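You operate a simulated robot arm through the tools that you are given. There is no shell and no other tool. Be economical: measure what you need, move in short steps, check, and stop when the job is done.

The job below is to be done with a simulated robot arm. You get a single attempt, and the scene is never put back.

## Task
Take the pusher from the top of the crimp bench and leave it on top of the bobbin on the top of the crimp bench.

Only the result counts: the job must be done as asked and must still hold three seconds after the hand-in. Knocking over, shifting, dropping, spilling or breaking anything else fails it.

## Robot
A 6-joint arm with a two-finger parallel gripper, fixed in place. Base frame: the origin is at the foot of the arm, x ahead of it, y to its left, z up; the work surface is at about z = 0. Readings come in mm, degrees, newtons and seconds.
With the tool pointing down near the work surface it reaches from about 140 to 580 mm from the base axis. Its first joint turns from -66.0 to 66.0 degrees. Payload 2.1 kg.
The TCP is the grasp point between the finger pads, 30 mm short of the fingertips. In the tool frame z runs along the fingers and y along their closing line. Largest opening 94 mm; finger width 28, thickness 10; the body of the gripper, 50 by 96 mm, starts 55 mm behind the TCP.
Orientation is that of the tool frame in the base frame, as a unit quaternion [w, x, y, z]. With the fingers straight down and closing along the base's y, the tool's x points along the base's -x, its y along +y and its z along -z.

## Interface
- The arm moves only by the tool arm_command. Its argument "plan" is one flat list of numbers, 7 for each row, row after row: the finger opening in m, from 0 to 0.094, then the shift along the tool's x, y, z in m, then the turn, a rotation vector about the tool's x, y, z in degrees. In form: [fingers, tx, ty, tz, rx, ry, rz, fingers, tx, ty, tz, rx, ry, rz, ...]. A call has 1 to 8 rows; each row is the pose to reach, as a shift and turn from the pose commanded when the call began, along the tool's axes at that moment. Each row takes 0.2 s and may step no farther than 50 mm and 8.6 degrees from the row before; otherwise, or with a gripper value out of range, the whole call is refused. Where a pose cannot be reached the arm comes as near as it can. A force on the tool above 40 N (or 10 N above the force at the start of the call, whichever is more), or a blocked arm, ends the call early, and 0.2 s more pass. Each finger travels about 72 mm/s and halts on what it meets, pressing with about 30 N; the grip force reading is that of the motor and also rises with nothing between the fingers. The clock runs only during rows and for 0.2 s after the last one: add rows that repeat a pose to give the fingers time. The reply holds the time, the measured pose of the TCP, the force on the tool along the base axes, the opening and the grip force, in the units named above and with some noise, and new pictures: "pictures" is both (left out), scene, wrist or none.
- Cameras (640 x 400 px; columns grow to the right, rows downward): "scene" is fixed at [56.4, -377.1, 498.8]; the picture's right is [0.66, -0.75, 0.00], its down [-0.32, -0.28, -0.90] and it looks along [0.68, 0.60, -0.43] (base axes); focal length 325 px, centre (320, 200). "wrist" rides on the gripper at [-37, 0, -58] in the tool frame; the picture's right is [0.00, -1.00, 0.00], its down [0.97, 0.00, -0.24] and it looks along [0.24, 0.00, 0.97] (tool axes); focal length 218 px, centre (320, 200). There is no depth. A picture from a camera that has moved, and an enlarged one, comes with that camera's place and axes in the base frame and with its lens. The place of the scene camera against the robot may be out by one fixed shift of up to 12 mm in any direction.
- inspect(camera, box): a new picture of the part [left, top, right, bottom] of that camera's present view, enlarged. No time passes.
- finish_job(): hands the job in; it is judged then, once.

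Work in short steps. Places have to be worked out from the pictures, the camera data and where the tool is seen: move nearer, look again, correct. Check each grasp and each placing, and mend what went wrong. You have 90 turns and 150 pictures in all, those below and enlarged ones among them. Open the gripper and draw the arm clear of the work before you hand the job in, unless the task says otherwise; then end with one line.

The tools are called as name(argument=value, ...) on one line, values as JSON. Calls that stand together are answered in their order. arm_command: Moves the arm, as the interface text tells. Its arguments: {"type":"object","properties":{"plan":{"type":"array","items":{"type":"number"}},"pictures":{"type":"string","enum":["both","scene","wrist","none"]}},"required":["plan"]} The other tools are called the same way: inspect (camera, box) takes an enlarged picture of a part of a camera's view; finish_job () hands the job in.

At the start:

```text
clock: 0.0
tcp_pos: [372.5, -111.4, 326.9]
orientation: [0.001, 0.0, 1.0, -0.001]
ft_force: [0.3, -0.6, 0.2]
gripper_width: 94.3
gripper_force: 0.0
```

scene: 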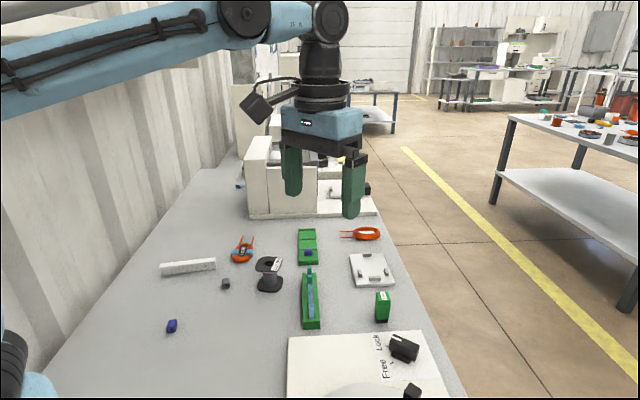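
wrist: 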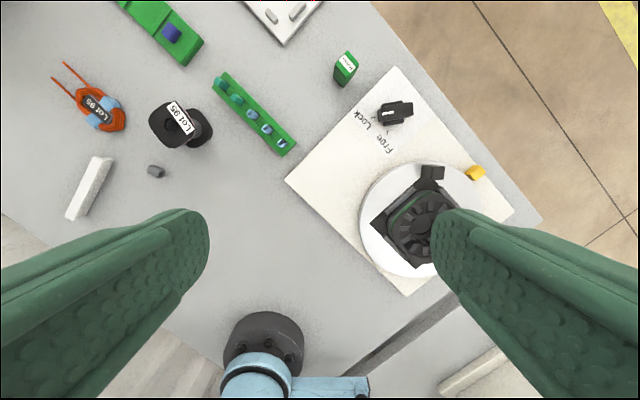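

I'll enlarge the views to identify the pusher and the bobbin.

inspect(camera="scene", box=[140, 210, 300, 340])

inspect(camera="wrist", box=[40, 50, 310, 220])

inspect(camera="scene", box=[280, 210, 440, 400])

```text
3.08 times, centred on (220, 275) of scene
camera zoom: at [56.4, -377.1, 498.8], right [0.66, -0.75, 0.0], down [-0.32, -0.28, -0.9], along [0.68, 0.6, -0.43], focal length 1000 px, centre (628, -31)
```

zoom: 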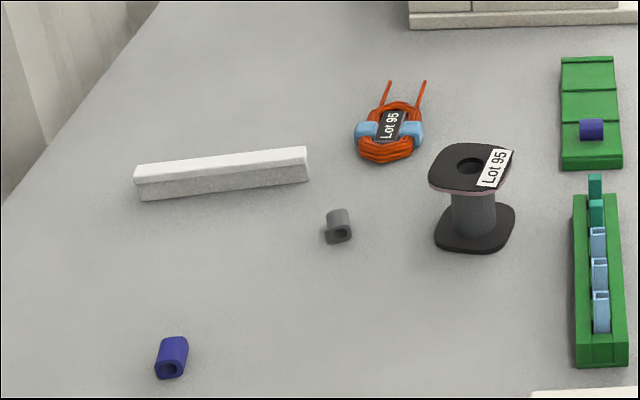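

```text
2.35 times, centred on (175, 135) of wrist
camera zoom: at [410.2, -113.5, 384.3], right [0.0, -1.0, 0.0], down [-0.97, 0.0, 0.24], along [-0.24, 0.0, -0.97], focal length 514 px, centre (661, 353)
```

zoom: 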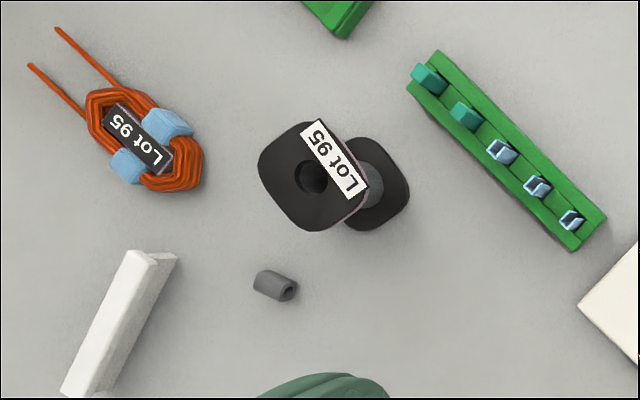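

```text
2.11 times, centred on (360, 305) of scene
camera zoom: at [56.4, -377.1, 498.8], right [0.66, -0.75, 0.0], down [-0.32, -0.28, -0.9], along [0.68, 0.6, -0.43], focal length 684 px, centre (236, -21)
```

zoom: 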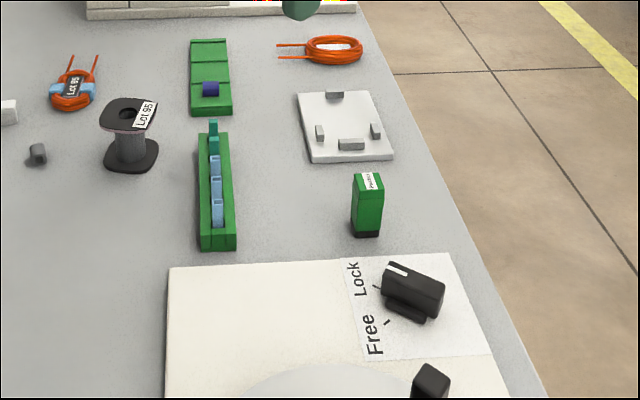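

The small upright green block bears a label; I'll read it and the far side of the bench.

inspect(camera="scene", box=[364, 284, 404, 330])

inspect(camera="wrist", box=[320, 40, 370, 95])

inspect(camera="scene", box=[230, 120, 390, 220])

```text
8.70 times, centred on (384, 307) of scene
camera zoom: at [56.4, -377.1, 498.8], right [0.66, -0.75, 0.0], down [-0.32, -0.28, -0.9], along [0.68, 0.6, -0.43], focal length 2827 px, centre (-236, -730)
```

zoom: 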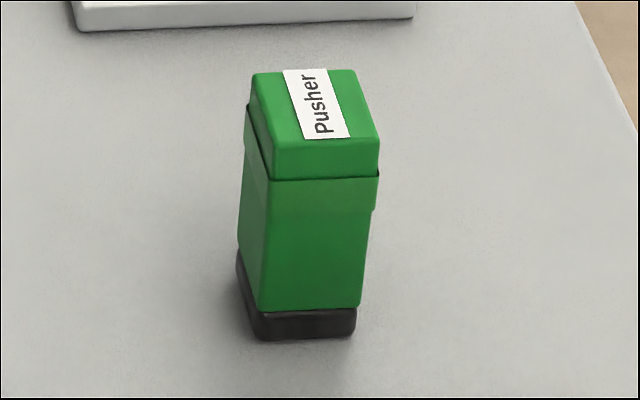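

```text
7.27 times, centred on (345, 68) of wrist
camera zoom: at [410.2, -113.5, 384.3], right [0.0, -1.0, 0.0], down [-0.97, 0.0, 0.24], along [-0.24, 0.0, -0.97], focal length 1587 px, centre (138, 1164)
```

zoom: 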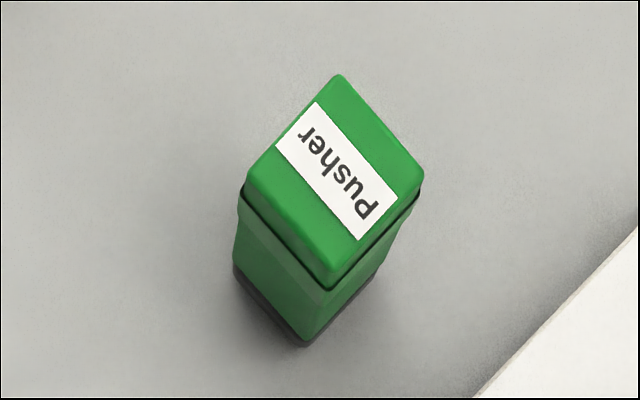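

```text
4.00 times, centred on (310, 170) of scene
camera zoom: at [56.4, -377.1, 498.8], right [0.66, -0.75, 0.0], down [-0.32, -0.28, -0.9], along [0.68, 0.6, -0.43], focal length 1301 px, centre (360, 320)
```

zoom: 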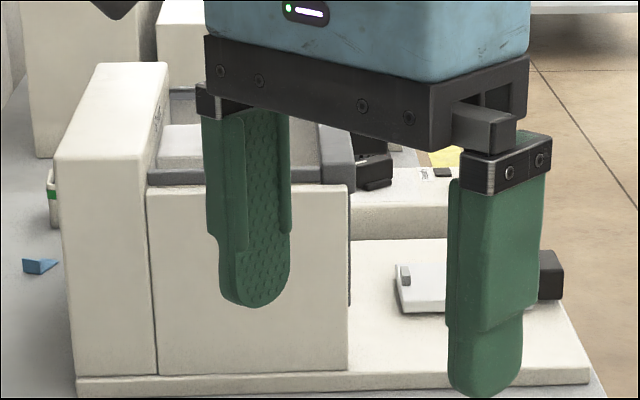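

The pusher is the green upright block (~25×25×45 mm) at about (519, -151), rotated ~45°. The bobbin is the black spool at about (438, 98), top at ~55 mm. I'll move above the pusher and turn the fingers so they close along a face normal, pointing to free areas.

arm_command(plan=[0.094, -0.024, -0.007, 0.025, 0, 0, -7.5, 0.094, -0.048, -0.013, 0.05, 0, 0, -15, 0.094, -0.073, -0.02, 0.075, 0, 0, -22.5, 0.094, -0.098, -0.027, 0.1, 0, 0, -30, 0.094, -0.122, -0.033, 0.125, 0, 0, -37.5, 0.094, -0.1465, -0.0396, 0.15, 0, 0, -45, 0.094, -0.1465, -0.0396, 0.15, 0, 0, -45])

```text
clock: 1.6
tcp_pos: [517.3, -150.8, 177.5]
orientation: [0.001, -0.384, 0.923, -0.001]
ft_force: [-0.1, -0.4, 0.5]
gripper_width: 93.8
gripper_force: 0.0
camera wrist: at [544.6, -127.0, 235.9], right [0.71, -0.71, 0.0], down [-0.69, -0.69, 0.24], along [-0.17, -0.17, -0.97], focal length 218 px, centre (320, 200)
```

scene: 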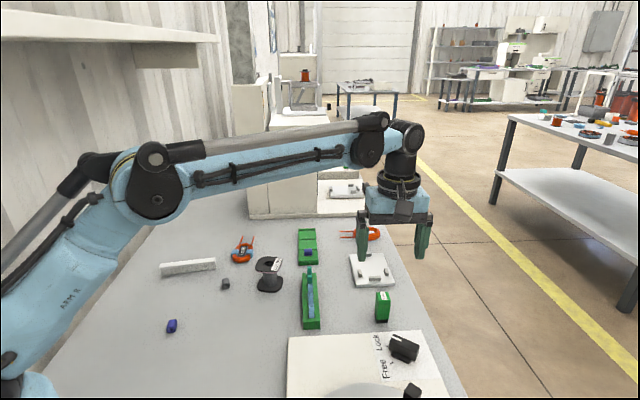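
wrist: 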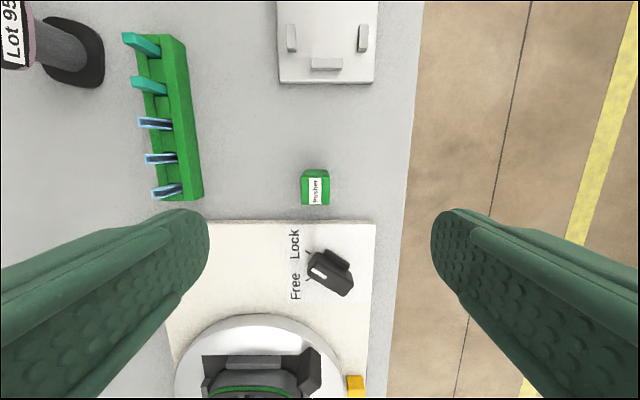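

The pusher lies nearly under the TCP; I'll zoom for exact angle and offset.

inspect(camera="wrist", box=[280, 155, 350, 215])

```text
6.67 times, centred on (315, 185) of wrist
camera zoom: at [544.6, -127.0, 235.9], right [0.71, -0.71, 0.0], down [-0.69, -0.69, 0.24], along [-0.17, -0.17, -0.97], focal length 1455 px, centre (353, 300)
```

zoom: 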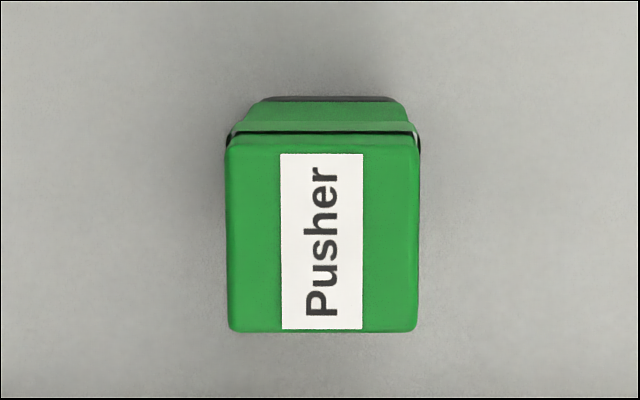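

Angle is right; the pusher's centre is ~+4 mm along tool y and ~+2 mm along tool x. I descend to z ≈ 40 with open fingers.

arm_command(plan=[0.07, 0.0018, 0.004, 0.03, 0, 0, 0, 0.07, 0.0018, 0.004, 0.06, 0, 0, 0, 0.07, 0.0018, 0.004, 0.09, 0, 0, 0, 0.07, 0.0018, 0.004, 0.115, 0, 0, 0, 0.07, 0.0018, 0.004, 0.13, 0, 0, 0, 0.07, 0.0018, 0.004, 0.1375, 0, 0, 0, 0.07, 0.0018, 0.004, 0.1375, 0, 0, 0])

```text
clock: 3.2
tcp_pos: [515.8, -151.0, 37.7]
orientation: [0.0, -0.382, 0.924, -0.001]
ft_force: [-0.2, -0.4, -0.6]
gripper_width: 70.1
gripper_force: 0.1
camera wrist: at [541.1, -125.5, 95.9], right [0.71, -0.71, 0.0], down [-0.69, -0.69, 0.24], along [-0.17, -0.17, -0.97], focal length 218 px, centre (320, 200)
```

scene: 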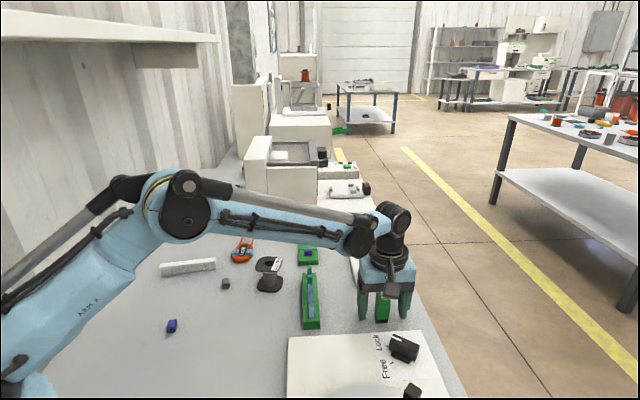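
wrist: 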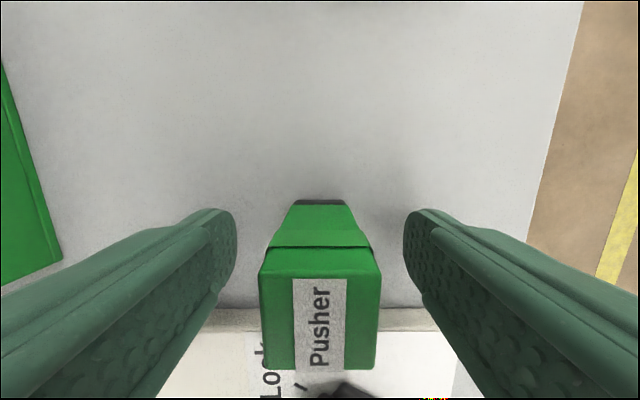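

The pusher is centred between the fingers, and appears ~57 mm tall with a collar at about z 45–52. I rise 8 mm to grip around the collar and close.

arm_command(plan=[0.07, 0, 0, -0.008, 0, 0, 0, 0.05, 0, 0, -0.008, 0, 0, 0, 0.03, 0, 0, -0.008, 0, 0, 0, 0.015, 0, 0, -0.008, 0, 0, 0, 0.015, 0, 0, -0.008, 0, 0, 0, 0.015, 0, 0, -0.008, 0, 0, 0])

```text
clock: 4.6
tcp_pos: [514.7, -149.2, 46.9]
orientation: [0.0, -0.383, 0.924, 0.0]
ft_force: [-1.0, -0.1, 2.0]
gripper_width: 27.8
gripper_force: 30.0
camera wrist: at [541.1, -125.4, 104.7], right [0.71, -0.71, 0.0], down [-0.69, -0.69, 0.24], along [-0.17, -0.17, -0.97], focal length 218 px, centre (320, 200)
```

scene: 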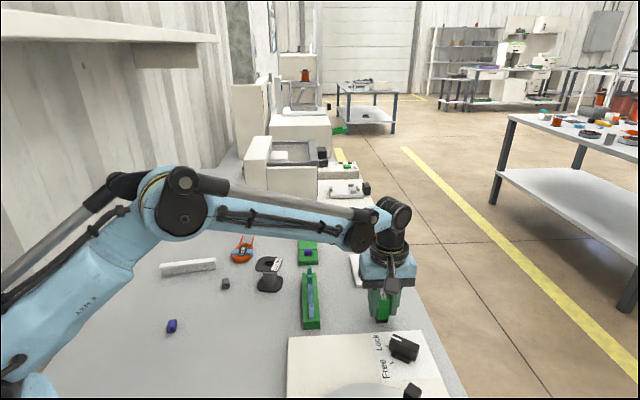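
wrist: 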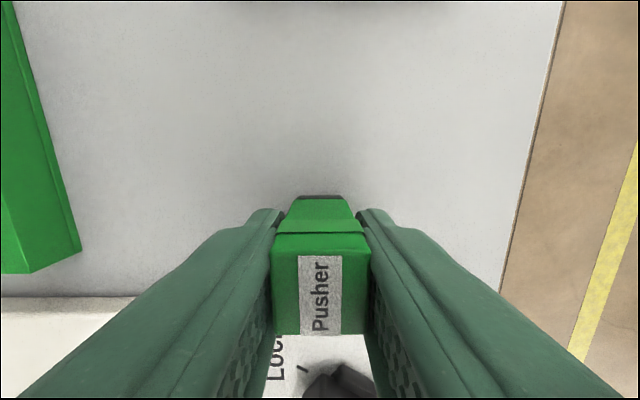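

Gripped at 27.8 mm with 30 N. Lift straight up 120 mm and check.

arm_command(plan=[0.015, 0, 0, -0.01, 0, 0, 0, 0.015, 0, 0, -0.035, 0, 0, 0, 0.015, 0, 0, -0.065, 0, 0, 0, 0.015, 0, 0, -0.095, 0, 0, 0, 0.015, 0, 0, -0.12, 0, 0, 0, 0.015, 0, 0, -0.12, 0, 0, 0])

```text
clock: 6.0
tcp_pos: [515.1, -149.7, 168.4]
orientation: [0.0, -0.382, 0.924, 0.0]
ft_force: [-0.7, 0.0, -0.5]
gripper_width: 27.1
gripper_force: 30.4
camera wrist: at [541.2, -126.2, 226.4], right [0.71, -0.71, 0.0], down [-0.69, -0.69, 0.24], along [-0.17, -0.17, -0.97], focal length 218 px, centre (320, 200)
```

scene: 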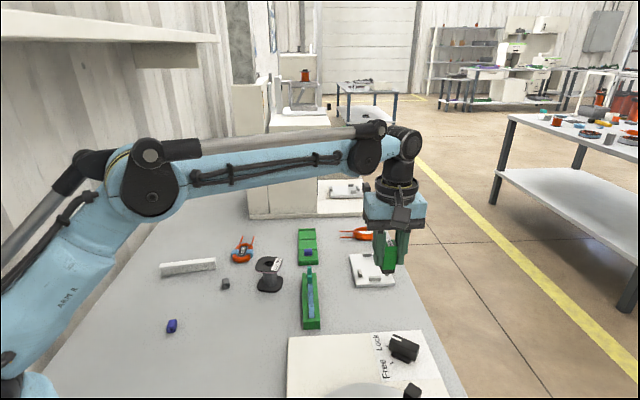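
wrist: 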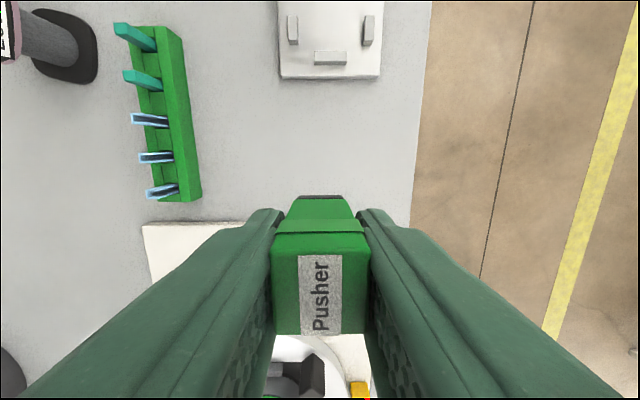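

Held upright. I travel at this height to a viewing spot ~50 mm short of the bobbin.

arm_command(plan=[0.015, -0.006, 0.018, 0, 0, 0, 0, 0.015, -0.017, 0.053, 0, 0, 0, 0, 0.015, -0.028, 0.09, 0, 0, 0, 0, 0.015, -0.04, 0.128, 0, 0, 0, 0, 0.015, -0.052, 0.166, 0, 0, 0, 0, 0.015, -0.064, 0.204, 0, 0, 0, 0, 0.015, -0.0714, 0.2298, 0, 0, 0, 0, 0.015, -0.0714, 0.2298, 0, 0, 0, 0])

```text
clock: 7.8
tcp_pos: [399.3, 62.7, 167.6]
orientation: [-0.001, -0.383, 0.924, -0.001]
ft_force: [-0.3, 0.7, -0.9]
gripper_width: 27.5
gripper_force: 30.1
camera wrist: at [427.0, 86.5, 225.3], right [0.71, -0.71, 0.0], down [-0.69, -0.69, 0.24], along [-0.17, -0.17, -0.97], focal length 218 px, centre (320, 200)
```

scene: 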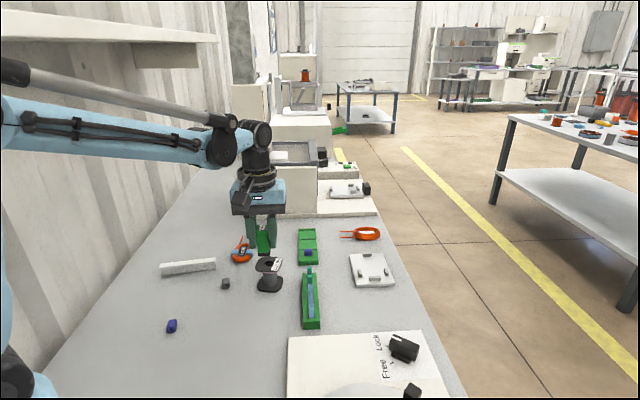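
wrist: 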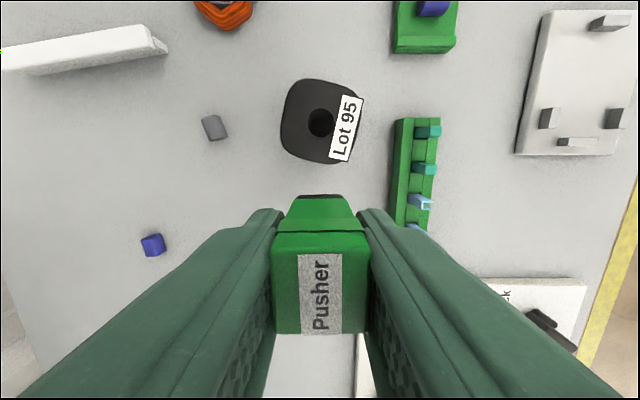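

inspect(camera="wrist", box=[260, 60, 390, 210])

inspect(camera="scene", box=[220, 210, 310, 310])

```text
2.67 times, centred on (325, 135) of wrist
camera zoom: at [427.0, 86.5, 225.3], right [0.71, -0.71, 0.0], down [-0.69, -0.69, 0.24], along [-0.17, -0.17, -0.97], focal length 582 px, centre (307, 373)
```

zoom: 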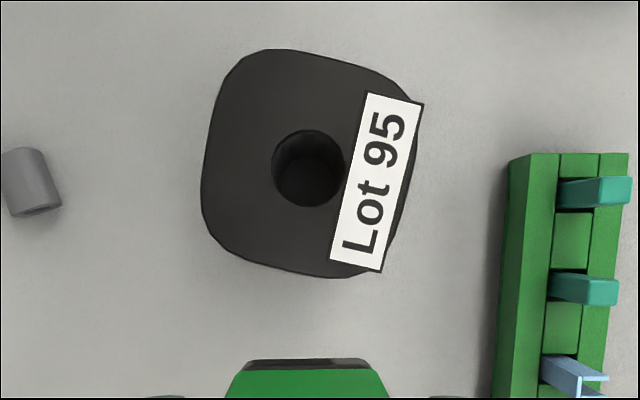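

```text
4.00 times, centred on (265, 260) of scene
camera zoom: at [56.4, -377.1, 498.8], right [0.66, -0.75, 0.0], down [-0.32, -0.28, -0.9], along [0.68, 0.6, -0.43], focal length 1301 px, centre (540, -40)
```

zoom: 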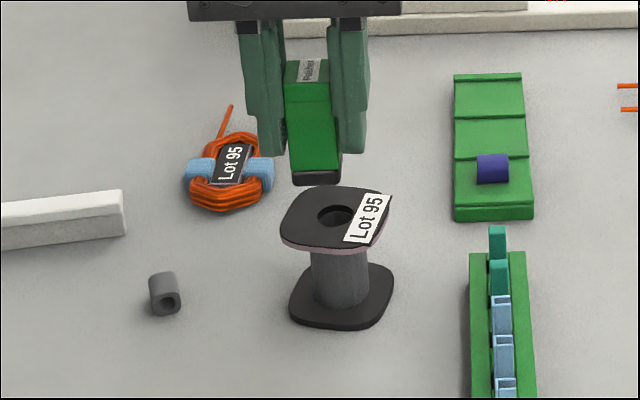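

The bobbin's hole centre is at ~(438.5, 97.5), top z ≈ 56 by two views, which is 53 mm along tool −x. I move over it and descend to about 12 mm clearance (TCP 115).

arm_command(plan=[0.015, -0.015, 0, 0, 0, 0, 0, 0.015, -0.035, 0, 0, 0, 0, 0, 0.015, -0.053, -0.0005, 0, 0, 0, 0, 0.015, -0.053, -0.0005, 0.015, 0, 0, 0, 0.015, -0.053, -0.0005, 0.035, 0, 0, 0, 0.015, -0.053, -0.0005, 0.053, 0, 0, 0, 0.015, -0.053, -0.0005, 0.053, 0, 0, 0])

inspect(camera="scene", box=[220, 210, 310, 310])

```text
clock: 9.4
tcp_pos: [441.0, 98.4, 113.9]
orientation: [0.0, -0.383, 0.924, -0.001]
ft_force: [0.2, 0.3, -0.2]
gripper_width: 27.5
gripper_force: 30.3
camera wrist: at [467.7, 124.1, 171.4], right [0.71, -0.71, 0.0], down [-0.69, -0.69, 0.24], along [-0.17, -0.17, -0.97], focal length 218 px, centre (320, 200)
```

scene: 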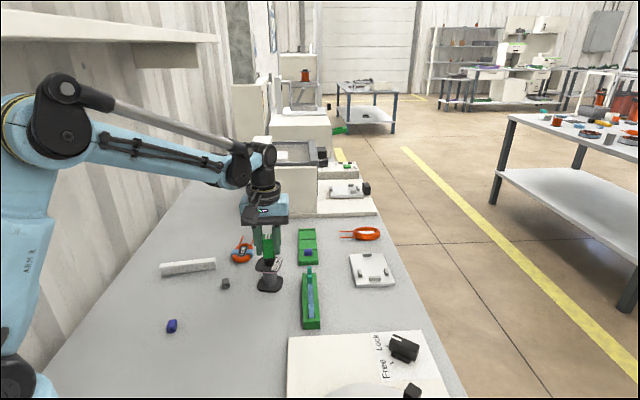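
wrist: 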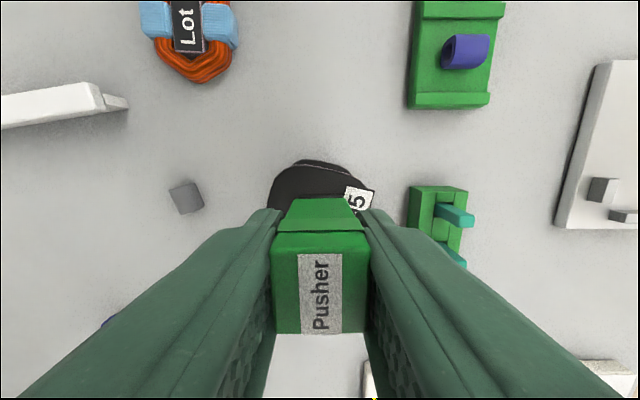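

```text
4.00 times, centred on (265, 260) of scene
camera zoom: at [56.4, -377.1, 498.8], right [0.66, -0.75, 0.0], down [-0.32, -0.28, -0.9], along [0.68, 0.6, -0.43], focal length 1301 px, centre (540, -40)
```

zoom: 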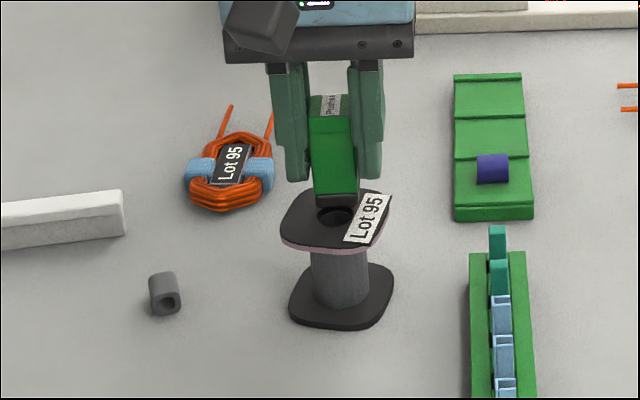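

Base and hole align in the scene view too. Lower 9 mm, then feel for contact in small steps.

arm_command(plan=[0.015, 0, 0, 0.004, 0, 0, 0, 0.015, 0, 0, 0.007, 0, 0, 0, 0.015, 0, 0, 0.009, 0, 0, 0, 0.015, 0, 0, 0.009, 0, 0, 0], pictures="none")

inspect(camera="scene", box=[240, 230, 300, 300])

```text
clock: 10.4
tcp_pos: [442.5, 99.3, 105.0]
orientation: [0.001, -0.383, 0.924, -0.001]
ft_force: [0.1, 0.1, -1.6]
gripper_width: 27.2
gripper_force: 30.0
```

```text
5.71 times, centred on (270, 265) of scene
camera zoom: at [56.4, -377.1, 498.8], right [0.66, -0.75, 0.0], down [-0.32, -0.28, -0.9], along [0.68, 0.6, -0.43], focal length 1858 px, centre (606, -171)
```

zoom: 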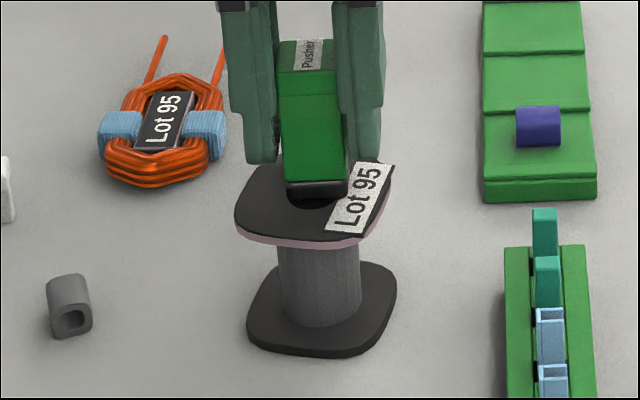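

No contact yet; go down 2 mm.

arm_command(plan=[0.015, 0, 0, 0.001, 0, 0, 0, 0.015, 0, 0, 0.002, 0, 0, 0, 0.015, 0, 0, 0.002, 0, 0, 0], pictures="wrist")

inspect(camera="scene", box=[250, 240, 290, 280])

```text
clock: 11.2
tcp_pos: [441.7, 99.2, 103.4]
orientation: [0.001, -0.382, 0.924, -0.001]
ft_force: [0.4, 1.0, 33.1]
gripper_width: 27.7
gripper_force: 29.4
camera wrist: at [468.3, 124.4, 161.1], right [0.71, -0.71, 0.0], down [-0.69, -0.69, 0.24], along [-0.17, -0.17, -0.97], focal length 218 px, centre (320, 200)
```

wrist: 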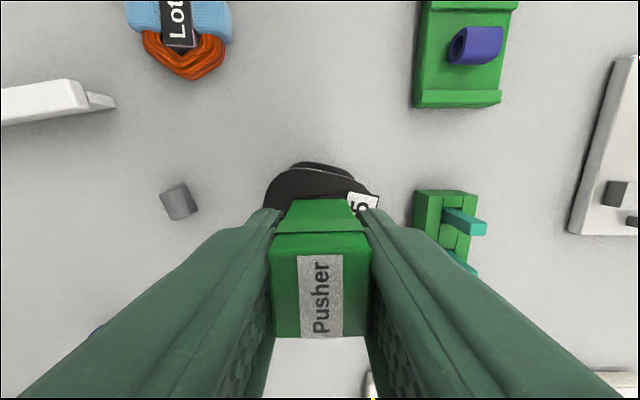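

```text
10.00 times, centred on (270, 260) of scene
camera zoom: at [56.2, -377.2, 498.8], right [0.66, -0.75, 0.0], down [-0.32, -0.28, -0.9], along [0.68, 0.6, -0.43], focal length 3251 px, centre (820, -400)
```

zoom: 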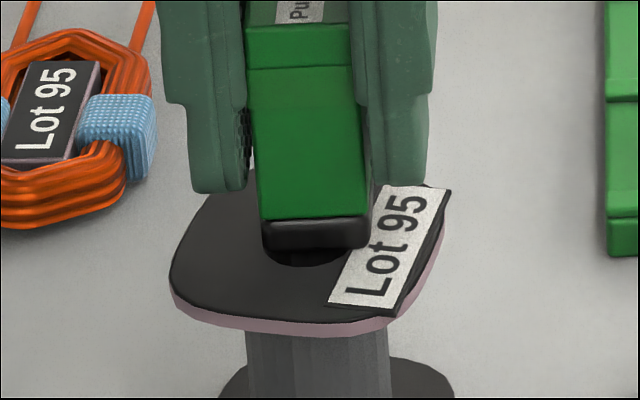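

Contact (33 N), top at z≈56. The scene view suggests the pusher base sits a few mm behind the hole centre, so I'll check the wrist view closely before releasing.

inspect(camera="wrist", box=[250, 145, 390, 235])

```text
4.44 times, centred on (320, 190) of wrist
camera zoom: at [468.3, 124.4, 161.1], right [0.71, -0.71, 0.0], down [-0.69, -0.69, 0.24], along [-0.17, -0.17, -0.97], focal length 970 px, centre (320, 244)
```

zoom: 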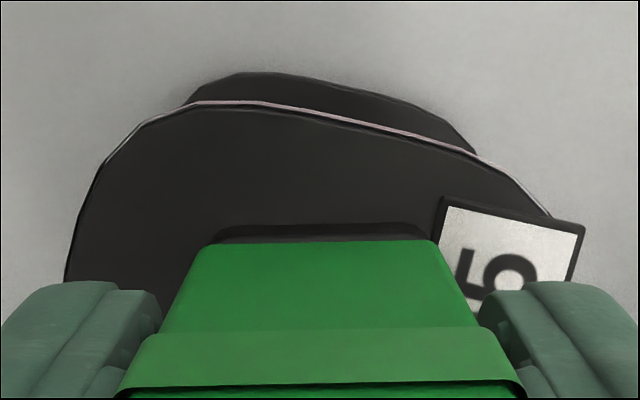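

The label is a raised plate that the foot is almost touching, and the foot is ~5 mm behind centre. I'll lift 5 mm, shift +5.5 mm in tool x and +5 mm in tool y (away from the label), and come back down partly.

arm_command(plan=[0.015, 0, 0, -0.003, 0, 0, 0, 0.015, 0, 0, -0.006, 0, 0, 0, 0.015, 0.003, 0.0025, -0.006, 0, 0, 0, 0.015, 0.0055, 0.005, -0.006, 0, 0, 0, 0.015, 0.0055, 0.005, -0.003, 0, 0, 0, 0.015, 0.0055, 0.005, -0.002, 0, 0, 0, 0.015, 0.0055, 0.005, -0.002, 0, 0, 0], pictures="none")

inspect(camera="scene", box=[245, 240, 295, 295])

inspect(camera="wrist", box=[250, 145, 390, 235])

```text
clock: 12.8
tcp_pos: [434.3, 98.0, 105.2]
orientation: [0.001, -0.382, 0.924, -0.001]
ft_force: [0.9, 0.1, -0.3]
gripper_width: 27.4
gripper_force: 29.9
```

```text
7.27 times, centred on (270, 268) of scene
camera zoom: at [56.4, -377.1, 498.8], right [0.66, -0.75, 0.0], down [-0.32, -0.28, -0.9], along [0.68, 0.6, -0.43], focal length 2365 px, centre (684, -291)
```

zoom: 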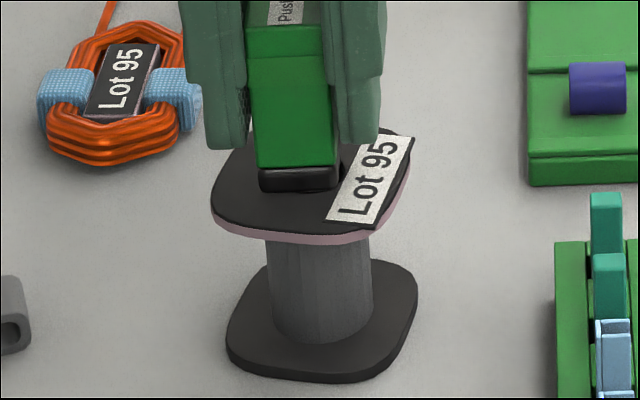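

```text
4.44 times, centred on (320, 190) of wrist
camera zoom: at [460.5, 123.9, 162.3], right [0.71, -0.71, 0.0], down [-0.69, -0.69, 0.24], along [-0.17, -0.17, -0.97], focal length 970 px, centre (320, 244)
```

zoom: 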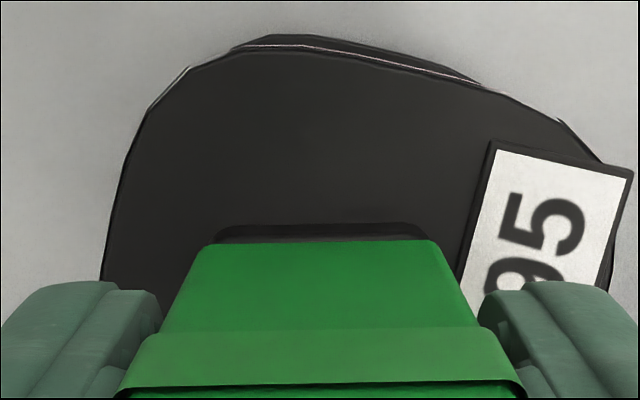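

Centred in tool x now; the front-right foot corner is still tight to the label plate, so I shift 2.5 mm more in +y, then lower 1.5 mm.

arm_command(plan=[0.015, 0, 0.0025, 0, 0, 0, 0, 0.015, 0, 0.0025, 0, 0, 0, 0, 0.015, 0, 0.0025, 0.001, 0, 0, 0, 0.015, 0, 0.0025, 0.0015, 0, 0, 0, 0.015, 0, 0.0025, 0.0015, 0, 0, 0], pictures="none")

inspect(camera="scene", box=[245, 240, 295, 295])

```text
clock: 14.0
tcp_pos: [432.6, 100.8, 103.7]
orientation: [0.0, -0.382, 0.924, -0.001]
ft_force: [-1.1, -0.3, 2.5]
gripper_width: 27.2
gripper_force: 30.0
```

```text
7.27 times, centred on (270, 268) of scene
camera zoom: at [56.4, -377.1, 498.8], right [0.66, -0.75, 0.0], down [-0.32, -0.28, -0.9], along [0.68, 0.6, -0.43], focal length 2365 px, centre (684, -291)
```

zoom: 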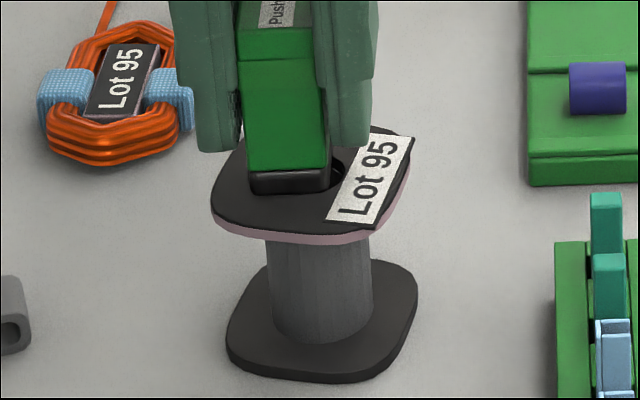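

Clear of the label, with light contact starting. Press 0.5 mm more to confirm.

arm_command(plan=[0.015, 0, 0, 0.0005, 0, 0, 0, 0.015, 0, 0, 0.0005, 0, 0, 0], pictures="none")

```text
clock: 14.6
tcp_pos: [432.6, 101.2, 103.1]
orientation: [0.001, -0.383, 0.924, -0.001]
ft_force: [-0.1, -0.2, 17.5]
gripper_width: 27.6
gripper_force: 29.9
```

Seated at 17 N. Ease up 0.4 mm, then open gradually.

arm_command(plan=[0.015, 0, 0, -0.0004, 0, 0, 0, 0.026, 0, 0, -0.0004, 0, 0, 0, 0.029, 0, 0, -0.0004, 0, 0, 0, 0.034, 0, 0, -0.0004, 0, 0, 0, 0.042, 0, 0, -0.0004, 0, 0, 0, 0.055, 0, 0, -0.0004, 0, 0, 0, 0.055, 0, 0, -0.0004, 0, 0, 0])

inspect(camera="scene", box=[240, 225, 300, 295])

```text
clock: 16.2
tcp_pos: [431.9, 100.7, 103.3]
orientation: [0.0, -0.383, 0.924, -0.001]
ft_force: [0.5, -0.4, 0.3]
gripper_width: 55.0
gripper_force: 0.1
camera wrist: at [458.7, 125.7, 160.9], right [0.71, -0.71, 0.0], down [-0.69, -0.69, 0.24], along [-0.17, -0.17, -0.97], focal length 218 px, centre (320, 200)
```

scene: 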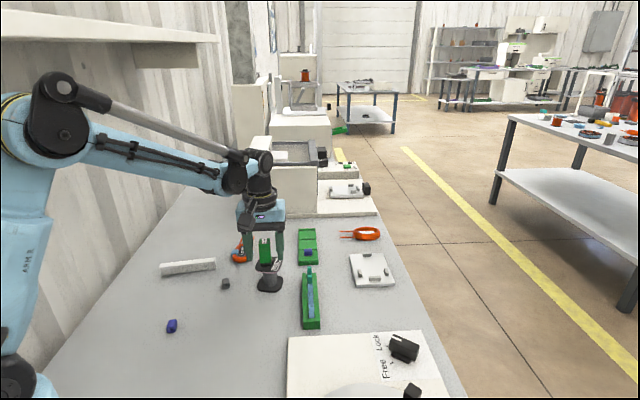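
wrist: 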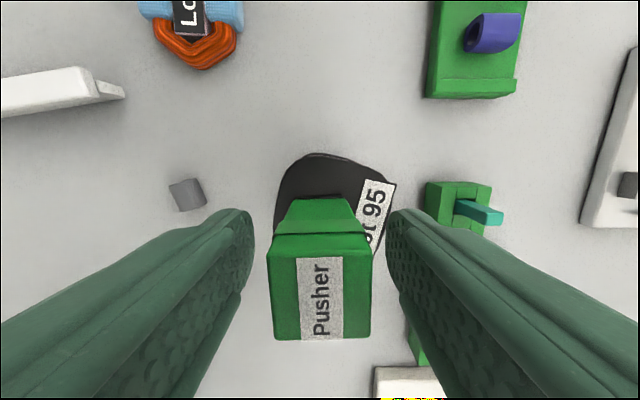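

```text
5.71 times, centred on (270, 260) of scene
camera zoom: at [56.4, -377.1, 498.8], right [0.66, -0.75, 0.0], down [-0.32, -0.28, -0.9], along [0.68, 0.6, -0.43], focal length 1858 px, centre (606, -143)
```

zoom: 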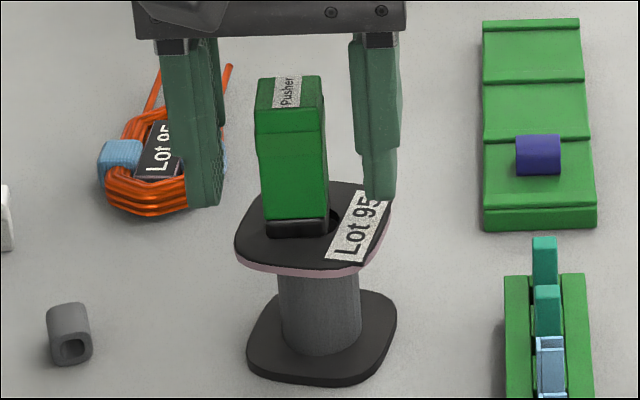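

The pusher stands upright on its own. Open a bit further and rise straight up, well clear.

arm_command(plan=[0.065, 0, 0, -0.01, 0, 0, 0, 0.07, 0, 0, -0.03, 0, 0, 0, 0.07, 0, 0, -0.06, 0, 0, 0, 0.07, 0, 0, -0.095, 0, 0, 0, 0.07, 0, 0, -0.13, 0, 0, 0, 0.07, 0, 0, -0.16, 0, 0, 0, 0.07, 0, 0, -0.16, 0, 0, 0])

inspect(camera="scene", box=[240, 225, 300, 295])

```text
clock: 17.8
tcp_pos: [432.3, 101.7, 263.8]
orientation: [0.0, -0.383, 0.924, -0.001]
ft_force: [0.6, 0.4, -0.7]
gripper_width: 70.0
gripper_force: 0.1
camera wrist: at [458.4, 126.2, 320.8], right [0.71, -0.71, 0.0], down [-0.69, -0.69, 0.24], along [-0.17, -0.17, -0.97], focal length 218 px, centre (320, 200)
```

scene: 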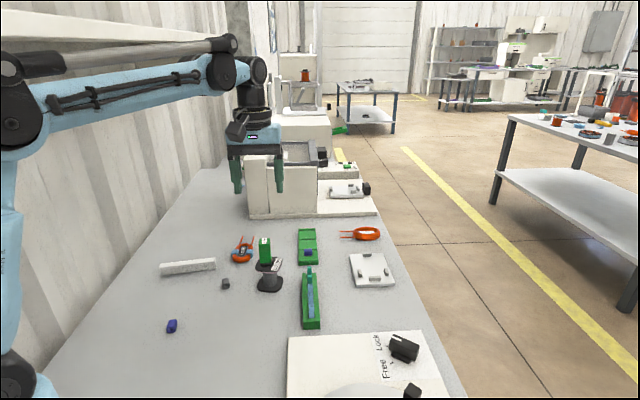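
wrist: 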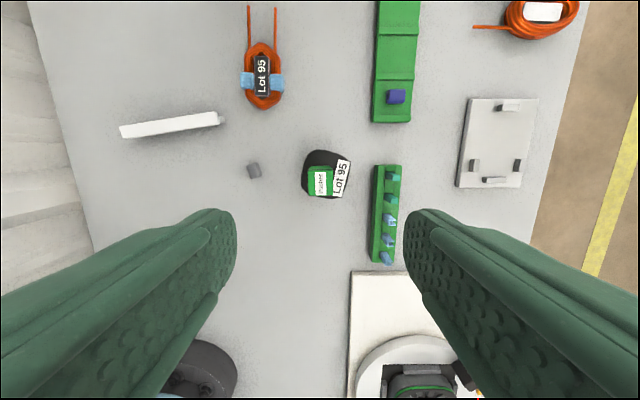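

```text
5.71 times, centred on (270, 260) of scene
camera zoom: at [56.4, -377.1, 498.8], right [0.66, -0.75, 0.0], down [-0.32, -0.28, -0.9], along [0.68, 0.6, -0.43], focal length 1858 px, centre (606, -143)
```

zoom: 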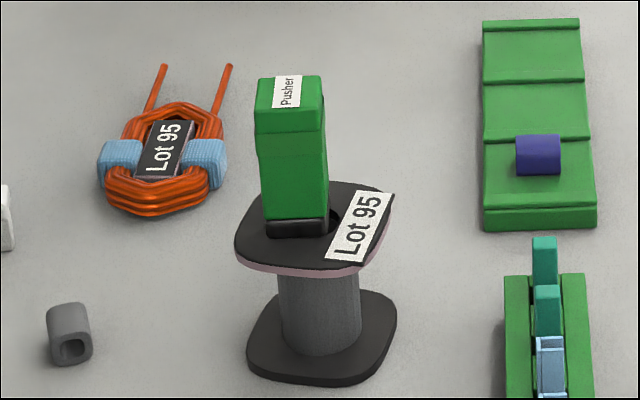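

The pusher stands stable on the bobbin, nothing else has moved, and the arm is clear, so I'm handing in.

finish_job()

```text
The job is handed in.
```

The pusher is standing upright on top of the bobbin, set slightly off-centre so its foot stays clear of the raised "Lot 95" label; nothing else was disturbed in the last pictures, and the arm was open and clear at hand-in.
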